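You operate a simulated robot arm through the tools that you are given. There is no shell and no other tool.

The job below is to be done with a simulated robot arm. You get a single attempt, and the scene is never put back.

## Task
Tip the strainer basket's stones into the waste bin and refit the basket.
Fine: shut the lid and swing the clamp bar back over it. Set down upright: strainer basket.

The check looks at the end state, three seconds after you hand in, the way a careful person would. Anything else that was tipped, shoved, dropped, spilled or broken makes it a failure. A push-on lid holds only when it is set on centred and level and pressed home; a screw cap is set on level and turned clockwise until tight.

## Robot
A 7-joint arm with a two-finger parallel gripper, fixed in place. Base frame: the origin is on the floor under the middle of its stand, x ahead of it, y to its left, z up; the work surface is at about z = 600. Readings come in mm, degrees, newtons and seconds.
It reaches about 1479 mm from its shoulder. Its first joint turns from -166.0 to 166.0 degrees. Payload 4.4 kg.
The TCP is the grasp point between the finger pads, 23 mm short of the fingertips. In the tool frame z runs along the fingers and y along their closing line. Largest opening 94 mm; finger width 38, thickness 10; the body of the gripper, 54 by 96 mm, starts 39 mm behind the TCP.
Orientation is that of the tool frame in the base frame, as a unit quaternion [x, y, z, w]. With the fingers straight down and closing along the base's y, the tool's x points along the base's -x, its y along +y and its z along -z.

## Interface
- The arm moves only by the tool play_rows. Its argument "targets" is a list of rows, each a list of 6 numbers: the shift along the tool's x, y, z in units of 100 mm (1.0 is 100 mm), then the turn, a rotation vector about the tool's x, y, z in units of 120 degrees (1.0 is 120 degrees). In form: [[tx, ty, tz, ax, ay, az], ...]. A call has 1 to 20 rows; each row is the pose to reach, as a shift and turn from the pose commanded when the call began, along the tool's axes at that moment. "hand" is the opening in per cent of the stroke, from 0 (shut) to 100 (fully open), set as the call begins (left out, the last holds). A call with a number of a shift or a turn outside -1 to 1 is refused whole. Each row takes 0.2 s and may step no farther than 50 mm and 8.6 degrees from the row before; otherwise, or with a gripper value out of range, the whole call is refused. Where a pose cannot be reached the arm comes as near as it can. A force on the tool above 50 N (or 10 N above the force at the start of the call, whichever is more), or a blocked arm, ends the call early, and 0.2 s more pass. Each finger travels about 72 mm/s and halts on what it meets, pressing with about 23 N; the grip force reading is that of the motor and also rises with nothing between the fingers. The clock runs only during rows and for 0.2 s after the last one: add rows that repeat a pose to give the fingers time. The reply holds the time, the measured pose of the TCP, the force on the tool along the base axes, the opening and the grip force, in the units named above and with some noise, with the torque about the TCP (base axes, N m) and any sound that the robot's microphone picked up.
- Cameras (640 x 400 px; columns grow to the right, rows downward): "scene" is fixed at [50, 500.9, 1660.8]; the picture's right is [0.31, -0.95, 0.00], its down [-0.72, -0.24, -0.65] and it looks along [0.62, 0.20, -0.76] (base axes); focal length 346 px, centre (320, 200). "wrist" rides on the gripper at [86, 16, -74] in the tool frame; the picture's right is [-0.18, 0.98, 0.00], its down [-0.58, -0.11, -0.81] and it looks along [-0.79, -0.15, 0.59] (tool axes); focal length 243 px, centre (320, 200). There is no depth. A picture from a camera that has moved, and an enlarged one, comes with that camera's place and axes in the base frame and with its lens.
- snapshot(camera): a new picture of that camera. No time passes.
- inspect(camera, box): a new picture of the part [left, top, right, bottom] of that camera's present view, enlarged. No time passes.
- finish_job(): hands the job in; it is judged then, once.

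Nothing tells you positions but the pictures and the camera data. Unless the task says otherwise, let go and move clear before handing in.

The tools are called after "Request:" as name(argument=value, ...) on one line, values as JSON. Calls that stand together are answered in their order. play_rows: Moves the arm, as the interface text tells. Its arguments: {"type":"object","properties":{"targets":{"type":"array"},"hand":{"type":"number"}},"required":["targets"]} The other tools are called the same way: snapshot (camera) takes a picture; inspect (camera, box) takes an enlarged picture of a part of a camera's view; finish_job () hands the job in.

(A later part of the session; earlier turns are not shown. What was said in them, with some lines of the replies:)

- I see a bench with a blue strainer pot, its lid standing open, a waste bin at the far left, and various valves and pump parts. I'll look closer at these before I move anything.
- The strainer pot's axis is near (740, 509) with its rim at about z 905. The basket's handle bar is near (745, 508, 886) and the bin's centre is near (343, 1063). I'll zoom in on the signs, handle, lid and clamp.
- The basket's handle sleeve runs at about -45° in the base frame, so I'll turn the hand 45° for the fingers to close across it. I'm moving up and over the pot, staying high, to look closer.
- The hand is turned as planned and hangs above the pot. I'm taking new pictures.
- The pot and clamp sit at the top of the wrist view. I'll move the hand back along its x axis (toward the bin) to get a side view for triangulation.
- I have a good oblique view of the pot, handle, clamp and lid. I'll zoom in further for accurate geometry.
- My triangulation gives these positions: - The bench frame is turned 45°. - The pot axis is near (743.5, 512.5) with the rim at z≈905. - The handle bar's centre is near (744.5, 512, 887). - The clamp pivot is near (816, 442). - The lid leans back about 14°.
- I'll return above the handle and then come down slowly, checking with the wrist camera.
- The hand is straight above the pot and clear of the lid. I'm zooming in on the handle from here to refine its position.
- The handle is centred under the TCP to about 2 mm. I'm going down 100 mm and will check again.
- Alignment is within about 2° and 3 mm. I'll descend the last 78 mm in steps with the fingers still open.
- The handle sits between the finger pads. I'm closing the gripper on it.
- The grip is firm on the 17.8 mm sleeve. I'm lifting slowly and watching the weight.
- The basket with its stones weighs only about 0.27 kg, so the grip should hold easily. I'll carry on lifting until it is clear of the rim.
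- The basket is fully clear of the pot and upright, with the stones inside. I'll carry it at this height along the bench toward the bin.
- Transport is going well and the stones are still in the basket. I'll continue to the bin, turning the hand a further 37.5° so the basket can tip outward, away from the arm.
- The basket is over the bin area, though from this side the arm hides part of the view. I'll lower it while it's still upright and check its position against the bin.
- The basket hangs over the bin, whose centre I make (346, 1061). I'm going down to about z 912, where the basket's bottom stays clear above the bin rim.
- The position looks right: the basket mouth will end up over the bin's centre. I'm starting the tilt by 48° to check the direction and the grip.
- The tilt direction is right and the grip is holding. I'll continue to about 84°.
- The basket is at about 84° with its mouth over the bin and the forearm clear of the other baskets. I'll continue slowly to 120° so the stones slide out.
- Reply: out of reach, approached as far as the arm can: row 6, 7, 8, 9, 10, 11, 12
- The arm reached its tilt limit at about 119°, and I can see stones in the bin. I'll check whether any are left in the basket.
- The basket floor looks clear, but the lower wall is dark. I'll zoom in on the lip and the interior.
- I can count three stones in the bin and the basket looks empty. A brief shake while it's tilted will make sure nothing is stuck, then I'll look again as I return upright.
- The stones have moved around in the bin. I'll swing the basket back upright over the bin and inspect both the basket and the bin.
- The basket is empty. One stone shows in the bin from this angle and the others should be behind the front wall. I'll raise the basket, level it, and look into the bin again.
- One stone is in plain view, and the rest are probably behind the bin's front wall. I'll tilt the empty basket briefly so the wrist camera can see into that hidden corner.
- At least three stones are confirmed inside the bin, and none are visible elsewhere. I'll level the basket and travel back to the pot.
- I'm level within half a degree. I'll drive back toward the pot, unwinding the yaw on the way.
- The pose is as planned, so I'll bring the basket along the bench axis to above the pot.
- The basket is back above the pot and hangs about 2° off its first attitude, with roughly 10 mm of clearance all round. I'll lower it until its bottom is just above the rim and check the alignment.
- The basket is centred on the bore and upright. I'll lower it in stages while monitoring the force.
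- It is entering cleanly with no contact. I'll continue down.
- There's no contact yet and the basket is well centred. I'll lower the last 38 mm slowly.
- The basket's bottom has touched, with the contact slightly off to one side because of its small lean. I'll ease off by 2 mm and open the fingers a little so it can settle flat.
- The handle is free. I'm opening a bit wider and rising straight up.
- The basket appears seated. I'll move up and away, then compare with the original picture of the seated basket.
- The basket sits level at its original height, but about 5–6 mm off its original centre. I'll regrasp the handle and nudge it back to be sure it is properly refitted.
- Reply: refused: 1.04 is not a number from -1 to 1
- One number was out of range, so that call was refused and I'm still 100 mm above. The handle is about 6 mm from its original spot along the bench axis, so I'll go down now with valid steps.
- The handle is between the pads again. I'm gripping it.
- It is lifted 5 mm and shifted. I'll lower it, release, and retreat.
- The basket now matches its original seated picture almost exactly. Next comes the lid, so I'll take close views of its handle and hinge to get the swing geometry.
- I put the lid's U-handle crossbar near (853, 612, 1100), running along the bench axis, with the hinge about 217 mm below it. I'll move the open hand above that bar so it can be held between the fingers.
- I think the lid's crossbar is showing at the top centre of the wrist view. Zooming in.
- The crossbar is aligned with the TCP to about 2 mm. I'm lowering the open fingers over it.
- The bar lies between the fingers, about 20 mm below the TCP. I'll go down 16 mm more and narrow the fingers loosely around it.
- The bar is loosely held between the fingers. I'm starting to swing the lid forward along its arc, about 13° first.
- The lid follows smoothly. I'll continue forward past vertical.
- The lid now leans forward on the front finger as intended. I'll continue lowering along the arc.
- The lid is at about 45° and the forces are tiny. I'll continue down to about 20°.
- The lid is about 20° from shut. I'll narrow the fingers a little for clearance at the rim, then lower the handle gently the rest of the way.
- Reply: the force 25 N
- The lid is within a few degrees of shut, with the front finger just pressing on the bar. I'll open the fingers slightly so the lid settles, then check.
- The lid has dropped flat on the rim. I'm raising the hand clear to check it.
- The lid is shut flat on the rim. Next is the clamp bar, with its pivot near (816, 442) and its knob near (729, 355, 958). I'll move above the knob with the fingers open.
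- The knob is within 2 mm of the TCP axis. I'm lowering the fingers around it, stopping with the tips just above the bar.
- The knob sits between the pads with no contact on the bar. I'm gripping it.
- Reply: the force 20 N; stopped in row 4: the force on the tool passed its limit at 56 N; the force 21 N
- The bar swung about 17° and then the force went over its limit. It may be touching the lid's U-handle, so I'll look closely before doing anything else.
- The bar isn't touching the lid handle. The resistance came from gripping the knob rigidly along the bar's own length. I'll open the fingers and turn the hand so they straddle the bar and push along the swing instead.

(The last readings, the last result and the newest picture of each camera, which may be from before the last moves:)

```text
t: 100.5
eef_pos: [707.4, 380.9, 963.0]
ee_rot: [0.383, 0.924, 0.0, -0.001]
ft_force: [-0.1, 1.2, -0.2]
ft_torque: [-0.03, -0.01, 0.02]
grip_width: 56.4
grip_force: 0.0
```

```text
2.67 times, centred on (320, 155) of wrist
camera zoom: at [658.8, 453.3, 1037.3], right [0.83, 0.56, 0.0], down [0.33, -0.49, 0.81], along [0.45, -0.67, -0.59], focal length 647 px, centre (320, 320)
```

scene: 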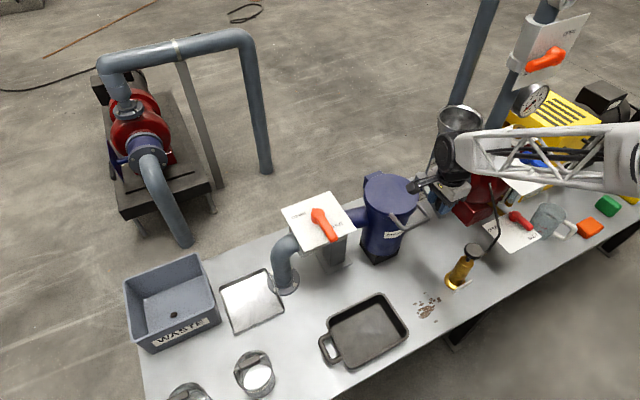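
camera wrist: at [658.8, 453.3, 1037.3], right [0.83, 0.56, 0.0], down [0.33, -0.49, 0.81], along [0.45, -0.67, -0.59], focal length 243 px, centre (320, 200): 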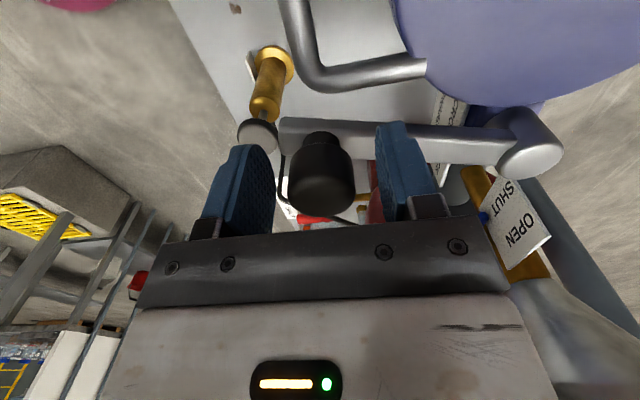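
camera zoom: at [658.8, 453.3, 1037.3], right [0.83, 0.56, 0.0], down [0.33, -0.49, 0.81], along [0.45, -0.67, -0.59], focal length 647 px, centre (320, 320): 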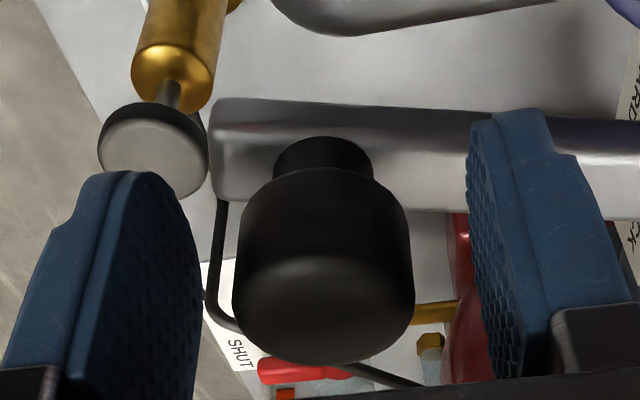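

The knob is centred under the TCP and the pivot radius checks out at about 124 mm. I'm turning the hand about 75° around the knob with the fingers open.

Request:
play_rows(targets=[[0, 0, 0, 0, 0, -0.062], [0, 0, 0, 0, 0, -0.124], [0, 0, 0, 0, 0, -0.186], [0, 0, 0, 0, 0, -0.248], [0, 0, 0, 0, 0, -0.31], [0, 0, 0, 0, 0, -0.372], [0, 0, 0, 0, 0, -0.434], [0, 0, 0, 0, 0, -0.496], [0, 0, 0, 0, 0, -0.558], [0, 0, 0, 0, 0, -0.62], [0, 0, 0, 0, 0, -0.62]])

Request:
snapshot(camera="wrist")

Request:
inspect(camera="scene", box=[370, 130, 480, 240])

```text
t: 102.9
eef_pos: [707.1, 380.5, 962.8]
ee_rot: [-0.253, 0.967, 0.001, -0.002]
ft_force: [0.0, 0.0, -1.7]
ft_torque: [0.0, 0.02, -0.01]
grip_width: 56.5
grip_force: 0.0
```

```text
taken
camera wrist: at [624.7, 352.2, 1037.3], right [-0.32, 0.95, 0.0], down [0.56, 0.19, 0.81], along [0.76, 0.26, -0.59], focal length 243 px, centre (320, 200)
```

wrist: 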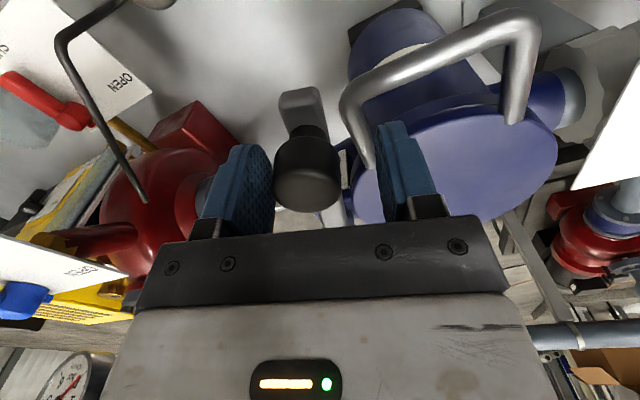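

```text
3.64 times, centred on (425, 185) of scene
camera zoom: at [50.0, 500.9, 1660.8], right [0.31, -0.95, 0.0], down [-0.72, -0.24, -0.65], along [0.62, 0.2, -0.76], focal length 1257 px, centre (-62, 254)
```

zoom: 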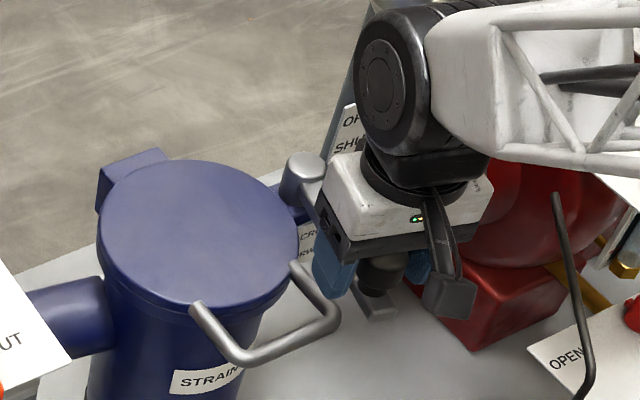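

Now I'm looking along the clamp bar with the lid handle just beside it. I'll check whether the bar really clears the handle in height.

Request:
inspect(camera="wrist", box=[250, 50, 430, 200])

Request:
inspect(camera="wrist", box=[330, 0, 560, 180])

Request:
inspect(camera="scene", box=[395, 180, 455, 230])

```text
2.67 times, centred on (340, 125) of wrist
camera zoom: at [624.7, 352.2, 1037.3], right [-0.32, 0.95, 0.0], down [0.56, 0.19, 0.81], along [0.76, 0.26, -0.59], focal length 647 px, centre (267, 400)
```

zoom: 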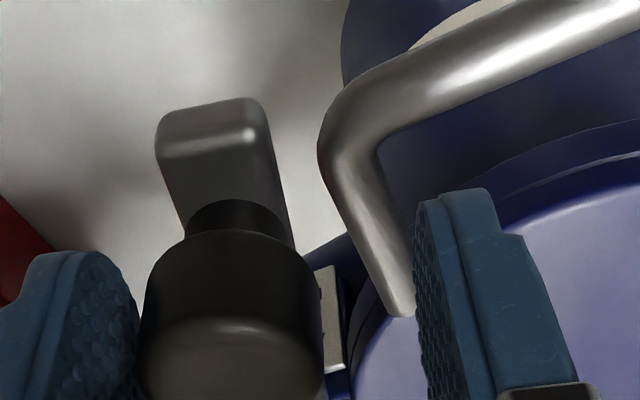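

```text
2.22 times, centred on (445, 90) of wrist
camera zoom: at [624.7, 352.2, 1037.3], right [-0.32, 0.95, 0.0], down [0.56, 0.19, 0.81], along [0.76, 0.26, -0.59], focal length 539 px, centre (42, 444)
```

zoom: 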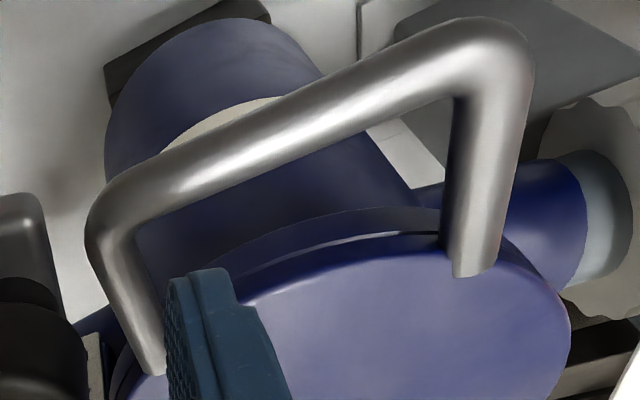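

```text
8.00 times, centred on (425, 205) of scene
camera zoom: at [50.0, 500.9, 1660.8], right [0.31, -0.95, 0.0], down [-0.72, -0.24, -0.65], along [0.62, 0.2, -0.76], focal length 2765 px, centre (-520, 160)
```

zoom: 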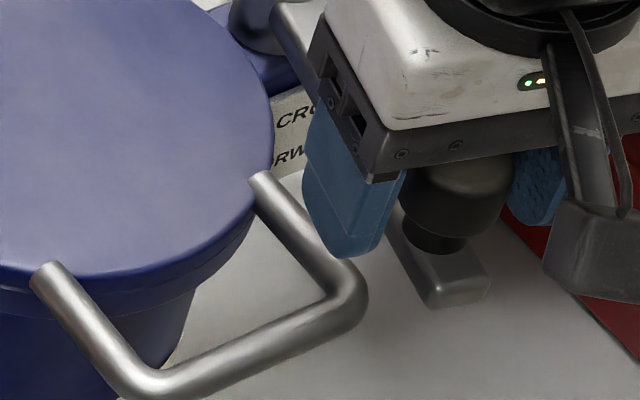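

I need to know whether the lid is fully home. I'll zoom in on the seam at the front of the lid.

Request:
inspect(camera="wrist", box=[410, 80, 540, 170])

Request:
inspect(camera="scene", box=[360, 200, 420, 240])

Request:
inspect(camera="scene", box=[400, 175, 430, 215])

```text
4.44 times, centred on (475, 125) of wrist
camera zoom: at [624.7, 352.2, 1037.3], right [-0.32, 0.95, 0.0], down [0.56, 0.19, 0.81], along [0.76, 0.26, -0.59], focal length 1078 px, centre (-369, 533)
```

zoom: 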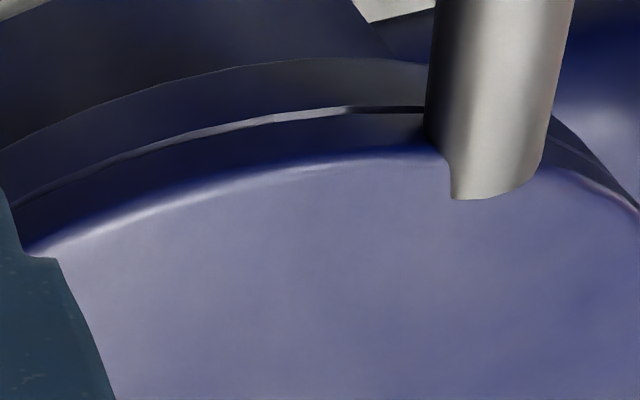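

```text
10.00 times, centred on (390, 220) of scene
camera zoom: at [50.0, 500.9, 1660.8], right [0.31, -0.95, 0.0], down [-0.72, -0.24, -0.65], along [0.62, 0.2, -0.76], focal length 3457 px, centre (-380, 0)
```

zoom: 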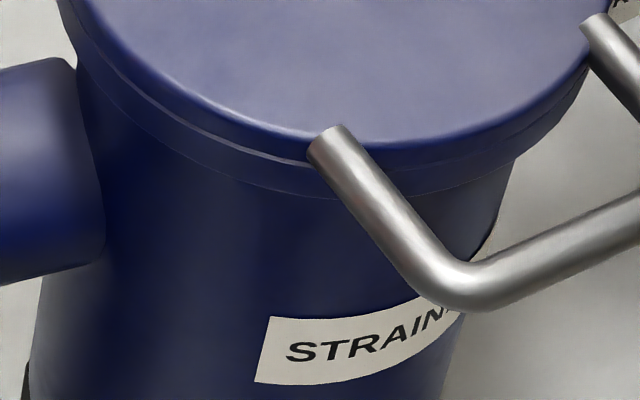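

```text
10.00 times, centred on (415, 195) of scene
camera zoom: at [50.0, 500.9, 1660.8], right [0.31, -0.95, 0.0], down [-0.72, -0.24, -0.65], along [0.62, 0.2, -0.76], focal length 3457 px, centre (-630, 250)
```

zoom: 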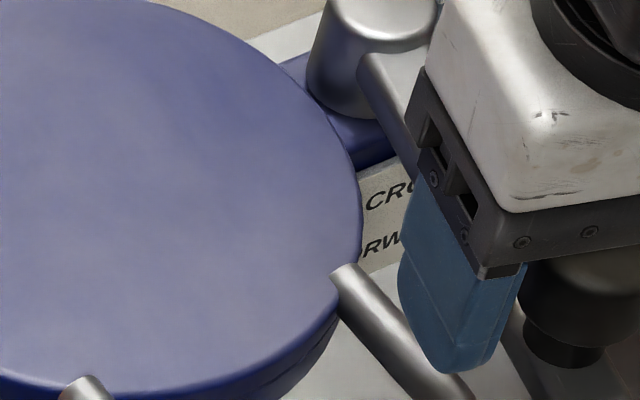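

The lid looks flush with the rim. I'll narrow the fingers loosely around the knob and push the bar about 12° slowly, watching the force.

Request:
play_rows(targets=[[0, 0, 0, 0, 0, 0], [0, 0, 0, 0, 0, 0], [0, 0, 0, 0, 0, 0]], hand=43)

Request:
play_rows(targets=[[-0.0012, 0.0543, 0, 0, 0, 0.0208], [-0.0047, 0.1084, 0, 0, 0, 0.0417], [-0.0106, 0.1624, 0, 0, 0, 0.0625], [-0.0106, 0.1624, 0, 0, 0, 0.0625]])

Request:
inspect(camera="wrist", box=[250, 50, 430, 200])

Request:
inspect(camera="scene", box=[395, 180, 455, 230])

```text
t: 103.7
eef_pos: [708.4, 380.1, 962.4]
ee_rot: [-0.254, 0.967, 0.0, -0.001]
ft_force: [-0.1, 0.1, 0.0]
ft_torque: [0.01, 0.04, -0.02]
grip_width: 40.4
grip_force: 0.0
```

```text
t: 104.7
eef_pos: [701.1, 394.9, 963.4]
ee_rot: [-0.188, 0.982, 0.0, 0.0]
ft_force: [0.2, -1.1, -0.1]
ft_torque: [-0.01, 0.04, 0.0]
grip_width: 40.8
grip_force: 0.7
```

```text
2.67 times, centred on (340, 125) of wrist
camera zoom: at [615.2, 378.1, 1037.6], right [-0.19, 0.98, 0.0], down [0.58, 0.11, 0.81], along [0.79, 0.16, -0.59], focal length 647 px, centre (267, 400)
```

zoom: 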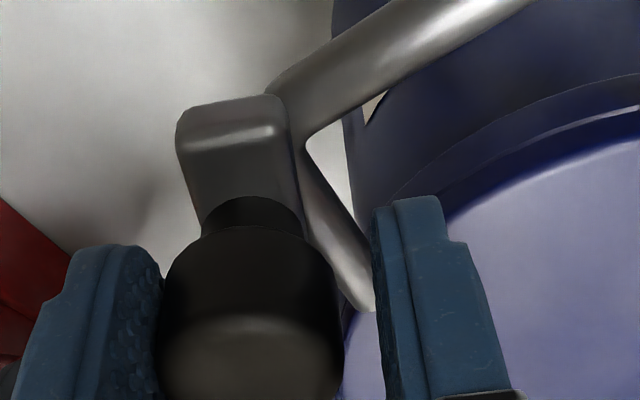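

```text
8.00 times, centred on (425, 205) of scene
camera zoom: at [50.0, 500.9, 1660.8], right [0.31, -0.95, 0.0], down [-0.72, -0.24, -0.65], along [0.62, 0.2, -0.76], focal length 2765 px, centre (-520, 160)
```

zoom: 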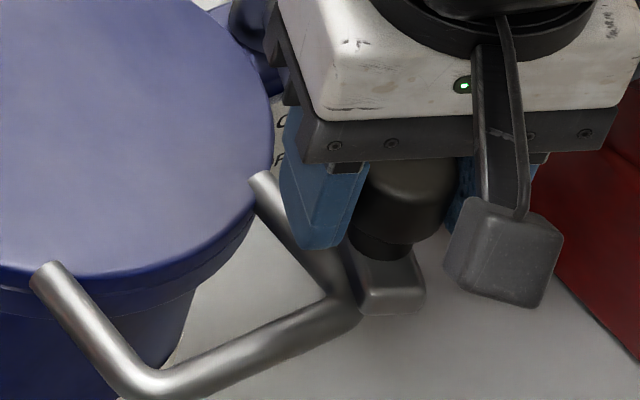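

The bar moves freely now with almost no force, and it passes above the lid handle. I'll continue swinging about 30°.

Request:
play_rows(targets=[[-0.0017, 0.0651, 0, 0, 0, 0.025], [-0.0068, 0.13, 0, 0, 0, 0.05], [-0.0153, 0.1946, 0, 0, 0, 0.075], [-0.0272, 0.2586, 0, 0, 0, 0.1], [-0.0424, 0.322, 0, 0, 0, 0.125], [-0.0609, 0.3844, 0, 0, 0, 0.15], [-0.0826, 0.4458, 0, 0, 0, 0.175], [-0.1075, 0.506, 0, 0, 0, 0.2], [-0.1356, 0.5648, 0, 0, 0, 0.225], [-0.1667, 0.622, 0, 0, 0, 0.25], [-0.1667, 0.622, 0, 0, 0, 0.25]])

Request:
snapshot(camera="wrist")

Request:
inspect(camera="scene", box=[360, 140, 460, 240])

```text
t: 107.1
eef_pos: [692.7, 459.1, 962.3]
ee_rot: [0.072, 0.997, 0.0, -0.001]
ft_force: [-0.7, 0.3, 0.9]
ft_torque: [0.01, -0.01, 0.0]
grip_width: 40.7
grip_force: 0.4
```

```text
taken
camera wrist: at [610.4, 487.7, 1037.0], right [0.32, 0.95, 0.0], down [0.56, -0.19, 0.81], along [0.76, -0.26, -0.59], focal length 243 px, centre (320, 200)
```

wrist: 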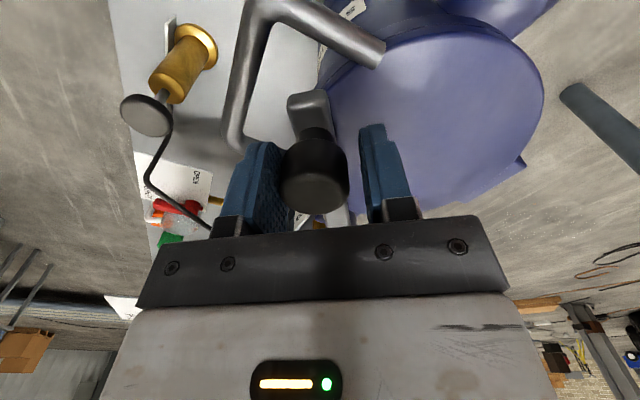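

```text
4.00 times, centred on (410, 190) of scene
camera zoom: at [50.0, 500.9, 1660.8], right [0.31, -0.95, 0.0], down [-0.72, -0.24, -0.65], along [0.62, 0.2, -0.76], focal length 1383 px, centre (-40, 240)
```

zoom: 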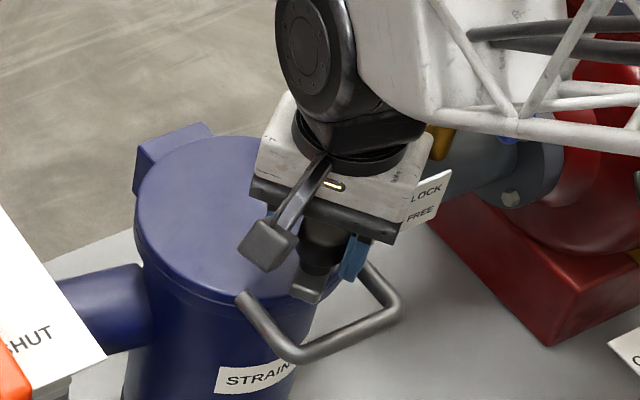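

The bar is about two-thirds of the way. I'll continue toward fully across the lid.

Request:
play_rows(targets=[[-0.003, 0.0868, 0, 0, 0, 0.0333], [-0.0121, 0.1731, 0, 0, 0, 0.0667], [-0.0272, 0.2586, 0, 0, 0, 0.1], [-0.0482, 0.3429, 0, 0, 0, 0.1333], [-0.075, 0.4255, 0, 0, 0, 0.1667], [-0.1075, 0.506, 0, 0, 0, 0.2], [-0.1456, 0.584, 0, 0, 0, 0.2333], [-0.189, 0.6592, 0, 0, 0, 0.2667], [-0.189, 0.6592, 0, 0, 0, 0.2667]])

Request:
snapshot(camera="wrist")

Request:
inspect(camera="scene", box=[360, 140, 460, 240])

```text
t: 109.1
eef_pos: [721.3, 521.4, 962.7]
ee_rot: [0.345, 0.939, -0.001, -0.001]
ft_force: [-0.1, 0.3, 0.0]
ft_torque: [0.01, 0.0, -0.02]
grip_width: 40.6
grip_force: 0.0
```

```text
taken
camera wrist: at [666.4, 589.9, 1037.3], right [0.78, 0.63, 0.0], down [0.37, -0.46, 0.81], along [0.51, -0.63, -0.59], focal length 243 px, centre (320, 200)
```

wrist: 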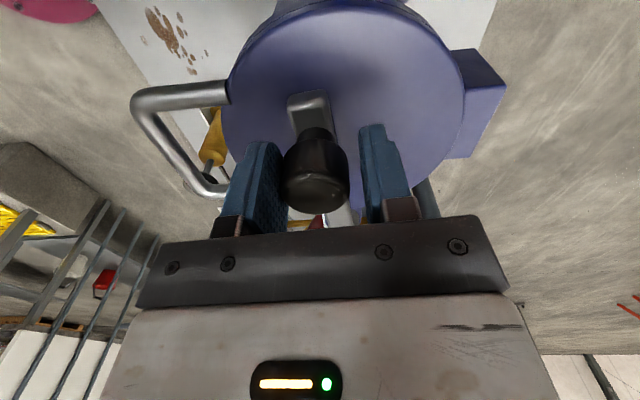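

```text
4.00 times, centred on (410, 190) of scene
camera zoom: at [50.0, 500.9, 1660.8], right [0.31, -0.95, 0.0], down [-0.72, -0.24, -0.65], along [0.62, 0.2, -0.76], focal length 1383 px, centre (-40, 240)
```

zoom: 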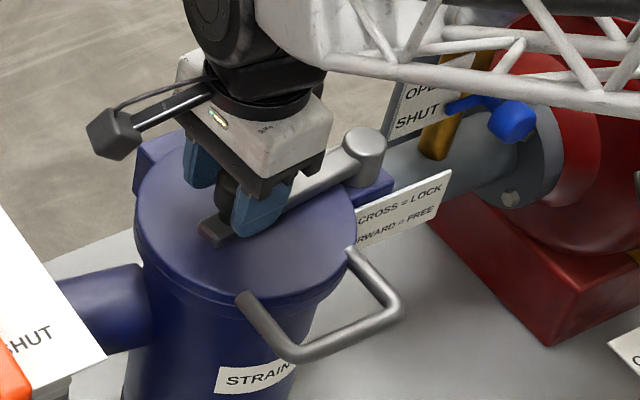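

There's about 6° to go. I'll finish the swing gently, feeling for a stop.

Request:
play_rows(targets=[[-0.0005, 0.0326, 0, 0, 0, 0.0125], [-0.0017, 0.0651, 0, 0, 0, 0.025], [-0.0035, 0.0868, 0, 0, 0, 0.0333], [-0.0047, 0.1084, 0, 0, 0, 0.0417], [-0.007, 0.13, 0, 0, 0, 0.05], [-0.0093, 0.1516, 0, 0, 0, 0.0583], [-0.0093, 0.1516, 0, 0, 0, 0.0583]])

Request:
snapshot(camera="wrist")

Request:
inspect(camera="scene", box=[360, 140, 460, 240])

```text
t: 110.7
eef_pos: [732.5, 532.7, 962.2]
ee_rot: [0.4, 0.916, 0.0, -0.001]
ft_force: [-1.9, -3.0, 1.6]
ft_torque: [-0.08, 0.06, 0.01]
grip_width: 42.1
grip_force: 1.6
```

```text
taken
camera wrist: at [685.8, 607.0, 1037.5], right [0.85, 0.53, 0.0], down [0.32, -0.5, 0.81], along [0.43, -0.68, -0.59], focal length 243 px, centre (320, 200)
```

wrist: 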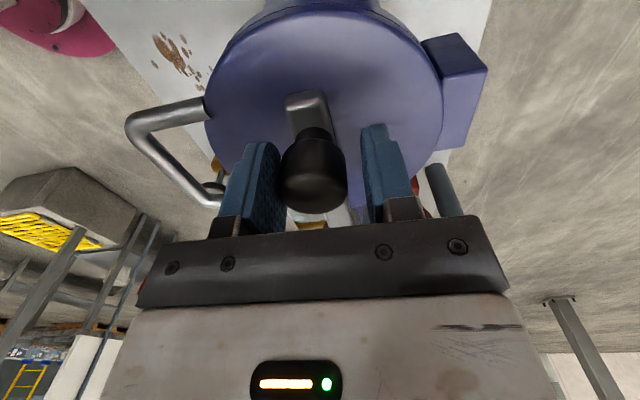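

```text
4.00 times, centred on (410, 190) of scene
camera zoom: at [50.0, 500.9, 1660.8], right [0.31, -0.95, 0.0], down [-0.72, -0.24, -0.65], along [0.62, 0.2, -0.76], focal length 1383 px, centre (-40, 240)
```

zoom: 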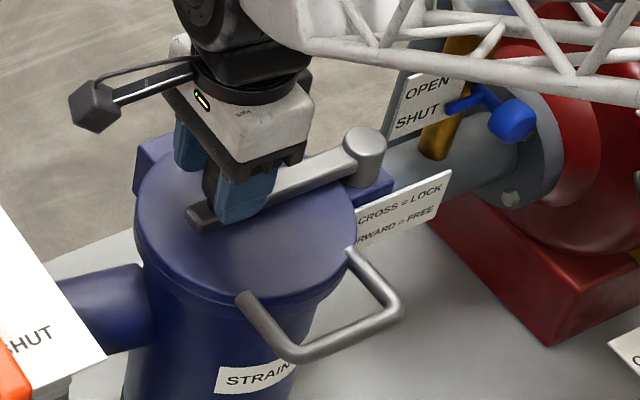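

The bar has come up against light resistance right across the lid. I'll open the fingers and lift straight off.

Request:
play_rows(targets=[[0, -0.03, 0, 0, 0, 0], [0, -0.03, 0, 0, 0, 0], [0, -0.03, 0, 0, 0, 0]], hand=62)

Request:
play_rows(targets=[[0, 0, -0.15, 0, 0, 0], [0, 0, -0.35, 0, 0, 0], [0, 0, -0.6, 0, 0, 0], [0, 0, -0.85, 0, 0, 0], [0, 0, -1.0, 0, 0, 0]])

Request:
play_rows(targets=[[0, 0, -0.3, 0, 0, 0], [0.3, 0, -0.6, 0, 0, 0], [0.6, 0, -0.8, 0, 0, 0], [1.0, 0, -1.0, 0, 0, 0], [1.0, 0, -1.0, 0, 0, 0]])

Request:
snapshot(camera="scene")

Request:
inspect(camera="scene", box=[360, 150, 460, 250])

Request:
snapshot(camera="wrist")

```text
t: 111.5
eef_pos: [729.6, 530.6, 962.5]
ee_rot: [0.4, 0.917, -0.001, -0.001]
ft_force: [0.2, 0.4, 0.0]
ft_torque: [0.0, -0.01, 0.01]
grip_width: 58.5
grip_force: 0.0
```

```text
t: 112.7
eef_pos: [730.7, 530.5, 1062.8]
ee_rot: [0.4, 0.917, -0.001, -0.002]
ft_force: [-0.6, 0.7, -0.8]
ft_torque: [0.0, -0.01, -0.02]
grip_width: 58.4
grip_force: 0.1
```

```text
t: 113.9
eef_pos: [661.9, 604.5, 1164.4]
ee_rot: [0.4, 0.916, -0.001, -0.001]
ft_force: [0.5, -0.2, 0.5]
ft_torque: [0.03, -0.01, -0.01]
grip_width: 58.3
grip_force: 0.1
```

```text
taken
```

scene: 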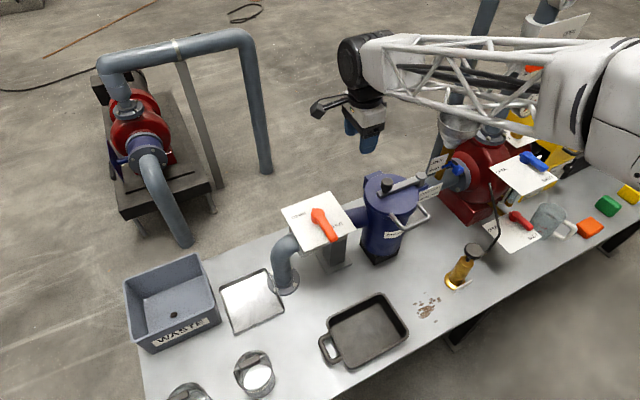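

```text
4.00 times, centred on (410, 200) of scene
camera zoom: at [50.0, 500.9, 1660.8], right [0.31, -0.95, 0.0], down [-0.72, -0.24, -0.65], along [0.62, 0.2, -0.76], focal length 1383 px, centre (-40, 200)
```

zoom: 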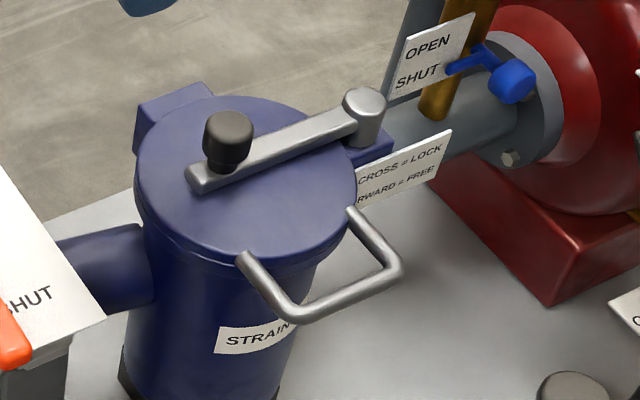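

```text
taken
camera wrist: at [614.8, 679.2, 1237.7], right [0.85, 0.53, 0.0], down [0.32, -0.5, 0.81], along [0.43, -0.68, -0.59], focal length 243 px, centre (320, 200)
```

wrist: 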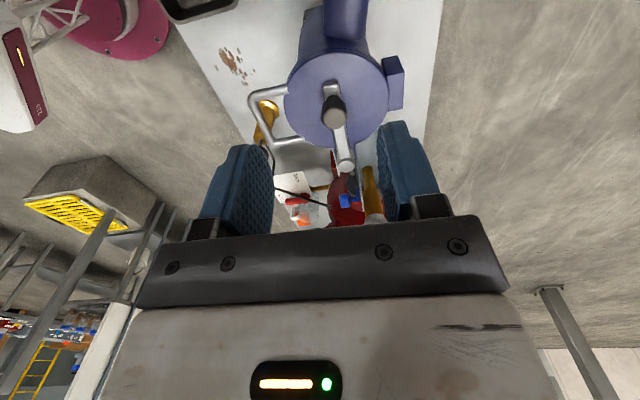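

The lid is shut and the clamp bar lies squarely across it. Before handing in I'll check around the bin and the bench for stray stones or anything disturbed.

Request:
inspect(camera="scene", box=[90, 230, 310, 400])

Request:
inspect(camera="scene", box=[270, 180, 520, 390])

Request:
inspect(camera="wrist", box=[250, 30, 430, 180])

```text
2.35 times, centred on (200, 315) of scene
camera zoom: at [50.0, 500.9, 1660.8], right [0.31, -0.95, 0.0], down [-0.72, -0.24, -0.65], along [0.62, 0.2, -0.76], focal length 813 px, centre (602, -71)
```

zoom: 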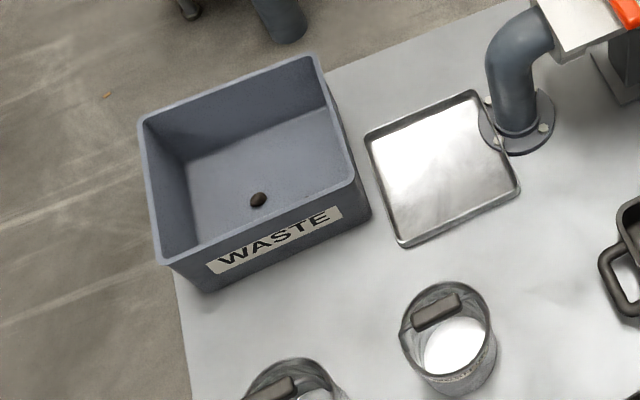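

```text
1.90 times, centred on (395, 285) of scene
camera zoom: at [50.0, 500.9, 1660.8], right [0.31, -0.95, 0.0], down [-0.72, -0.24, -0.65], along [0.62, 0.2, -0.76], focal length 658 px, centre (177, 38)
```

zoom: 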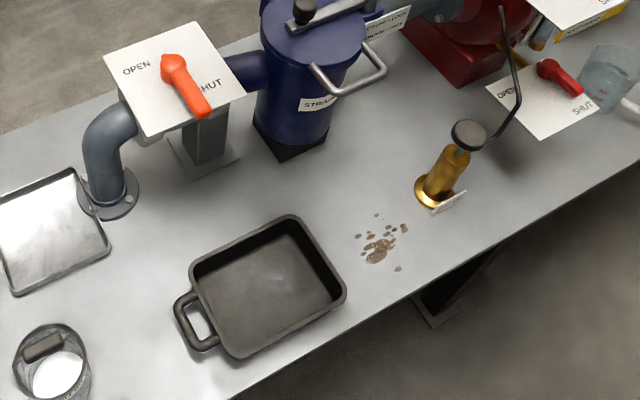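

```text
2.67 times, centred on (340, 105) of wrist
camera zoom: at [614.8, 679.2, 1237.7], right [0.85, 0.53, 0.0], down [0.32, -0.5, 0.81], along [0.43, -0.68, -0.59], focal length 647 px, centre (267, 453)
```

zoom: 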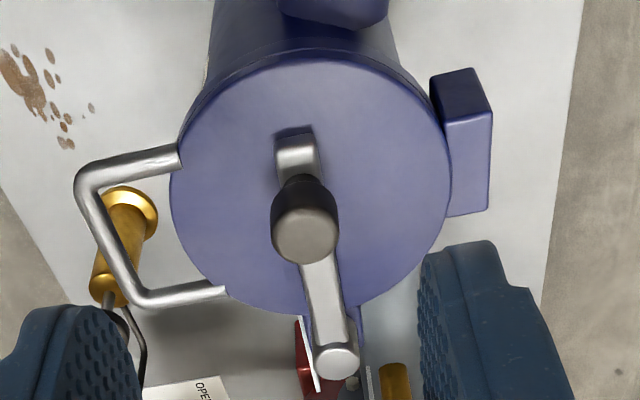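

All the checks look good:
- **Stones:** they are in the bin, with none stray on the bench.
- **Basket:** it was refitted upright in its original place.
- **Lid and clamp:** the lid is shut flat with the clamp bar squarely across it.
- **Arm:** the gripper is open and clear, and nothing else was disturbed.

I'm handing the job in.

Request:
finish_job()

```text
The job is handed in.
```

I tipped the strainer basket's stones into the waste bin, refitted the basket, shut the lid and swung the clamp bar back across it. The job is handed in, and I haven't been told the result of the check.

- **Stones:** I could see at least three stones in the bin and none on the bench around it. After tipping, the basket looked empty, though a small strip of its floor was hidden from the wrist camera.
- **Basket:** It went back in slightly off centre at first, so I regripped it and moved it about 6 mm. It then matched the original picture almost exactly, upright and level.
- **Lid:** I lowered it by its handle, and it sits flat on the rim.
- **Clamp bar:** My first push stopped at the force limit, because I had gripped the knob too rigidly. I then moved it loosely between the fingers, and it swung round freely until it met light resistance squarely across the lid.

In the last pictures nothing else on the bench looked moved or knocked over. The gripper was open and clear of everything when I handed in.
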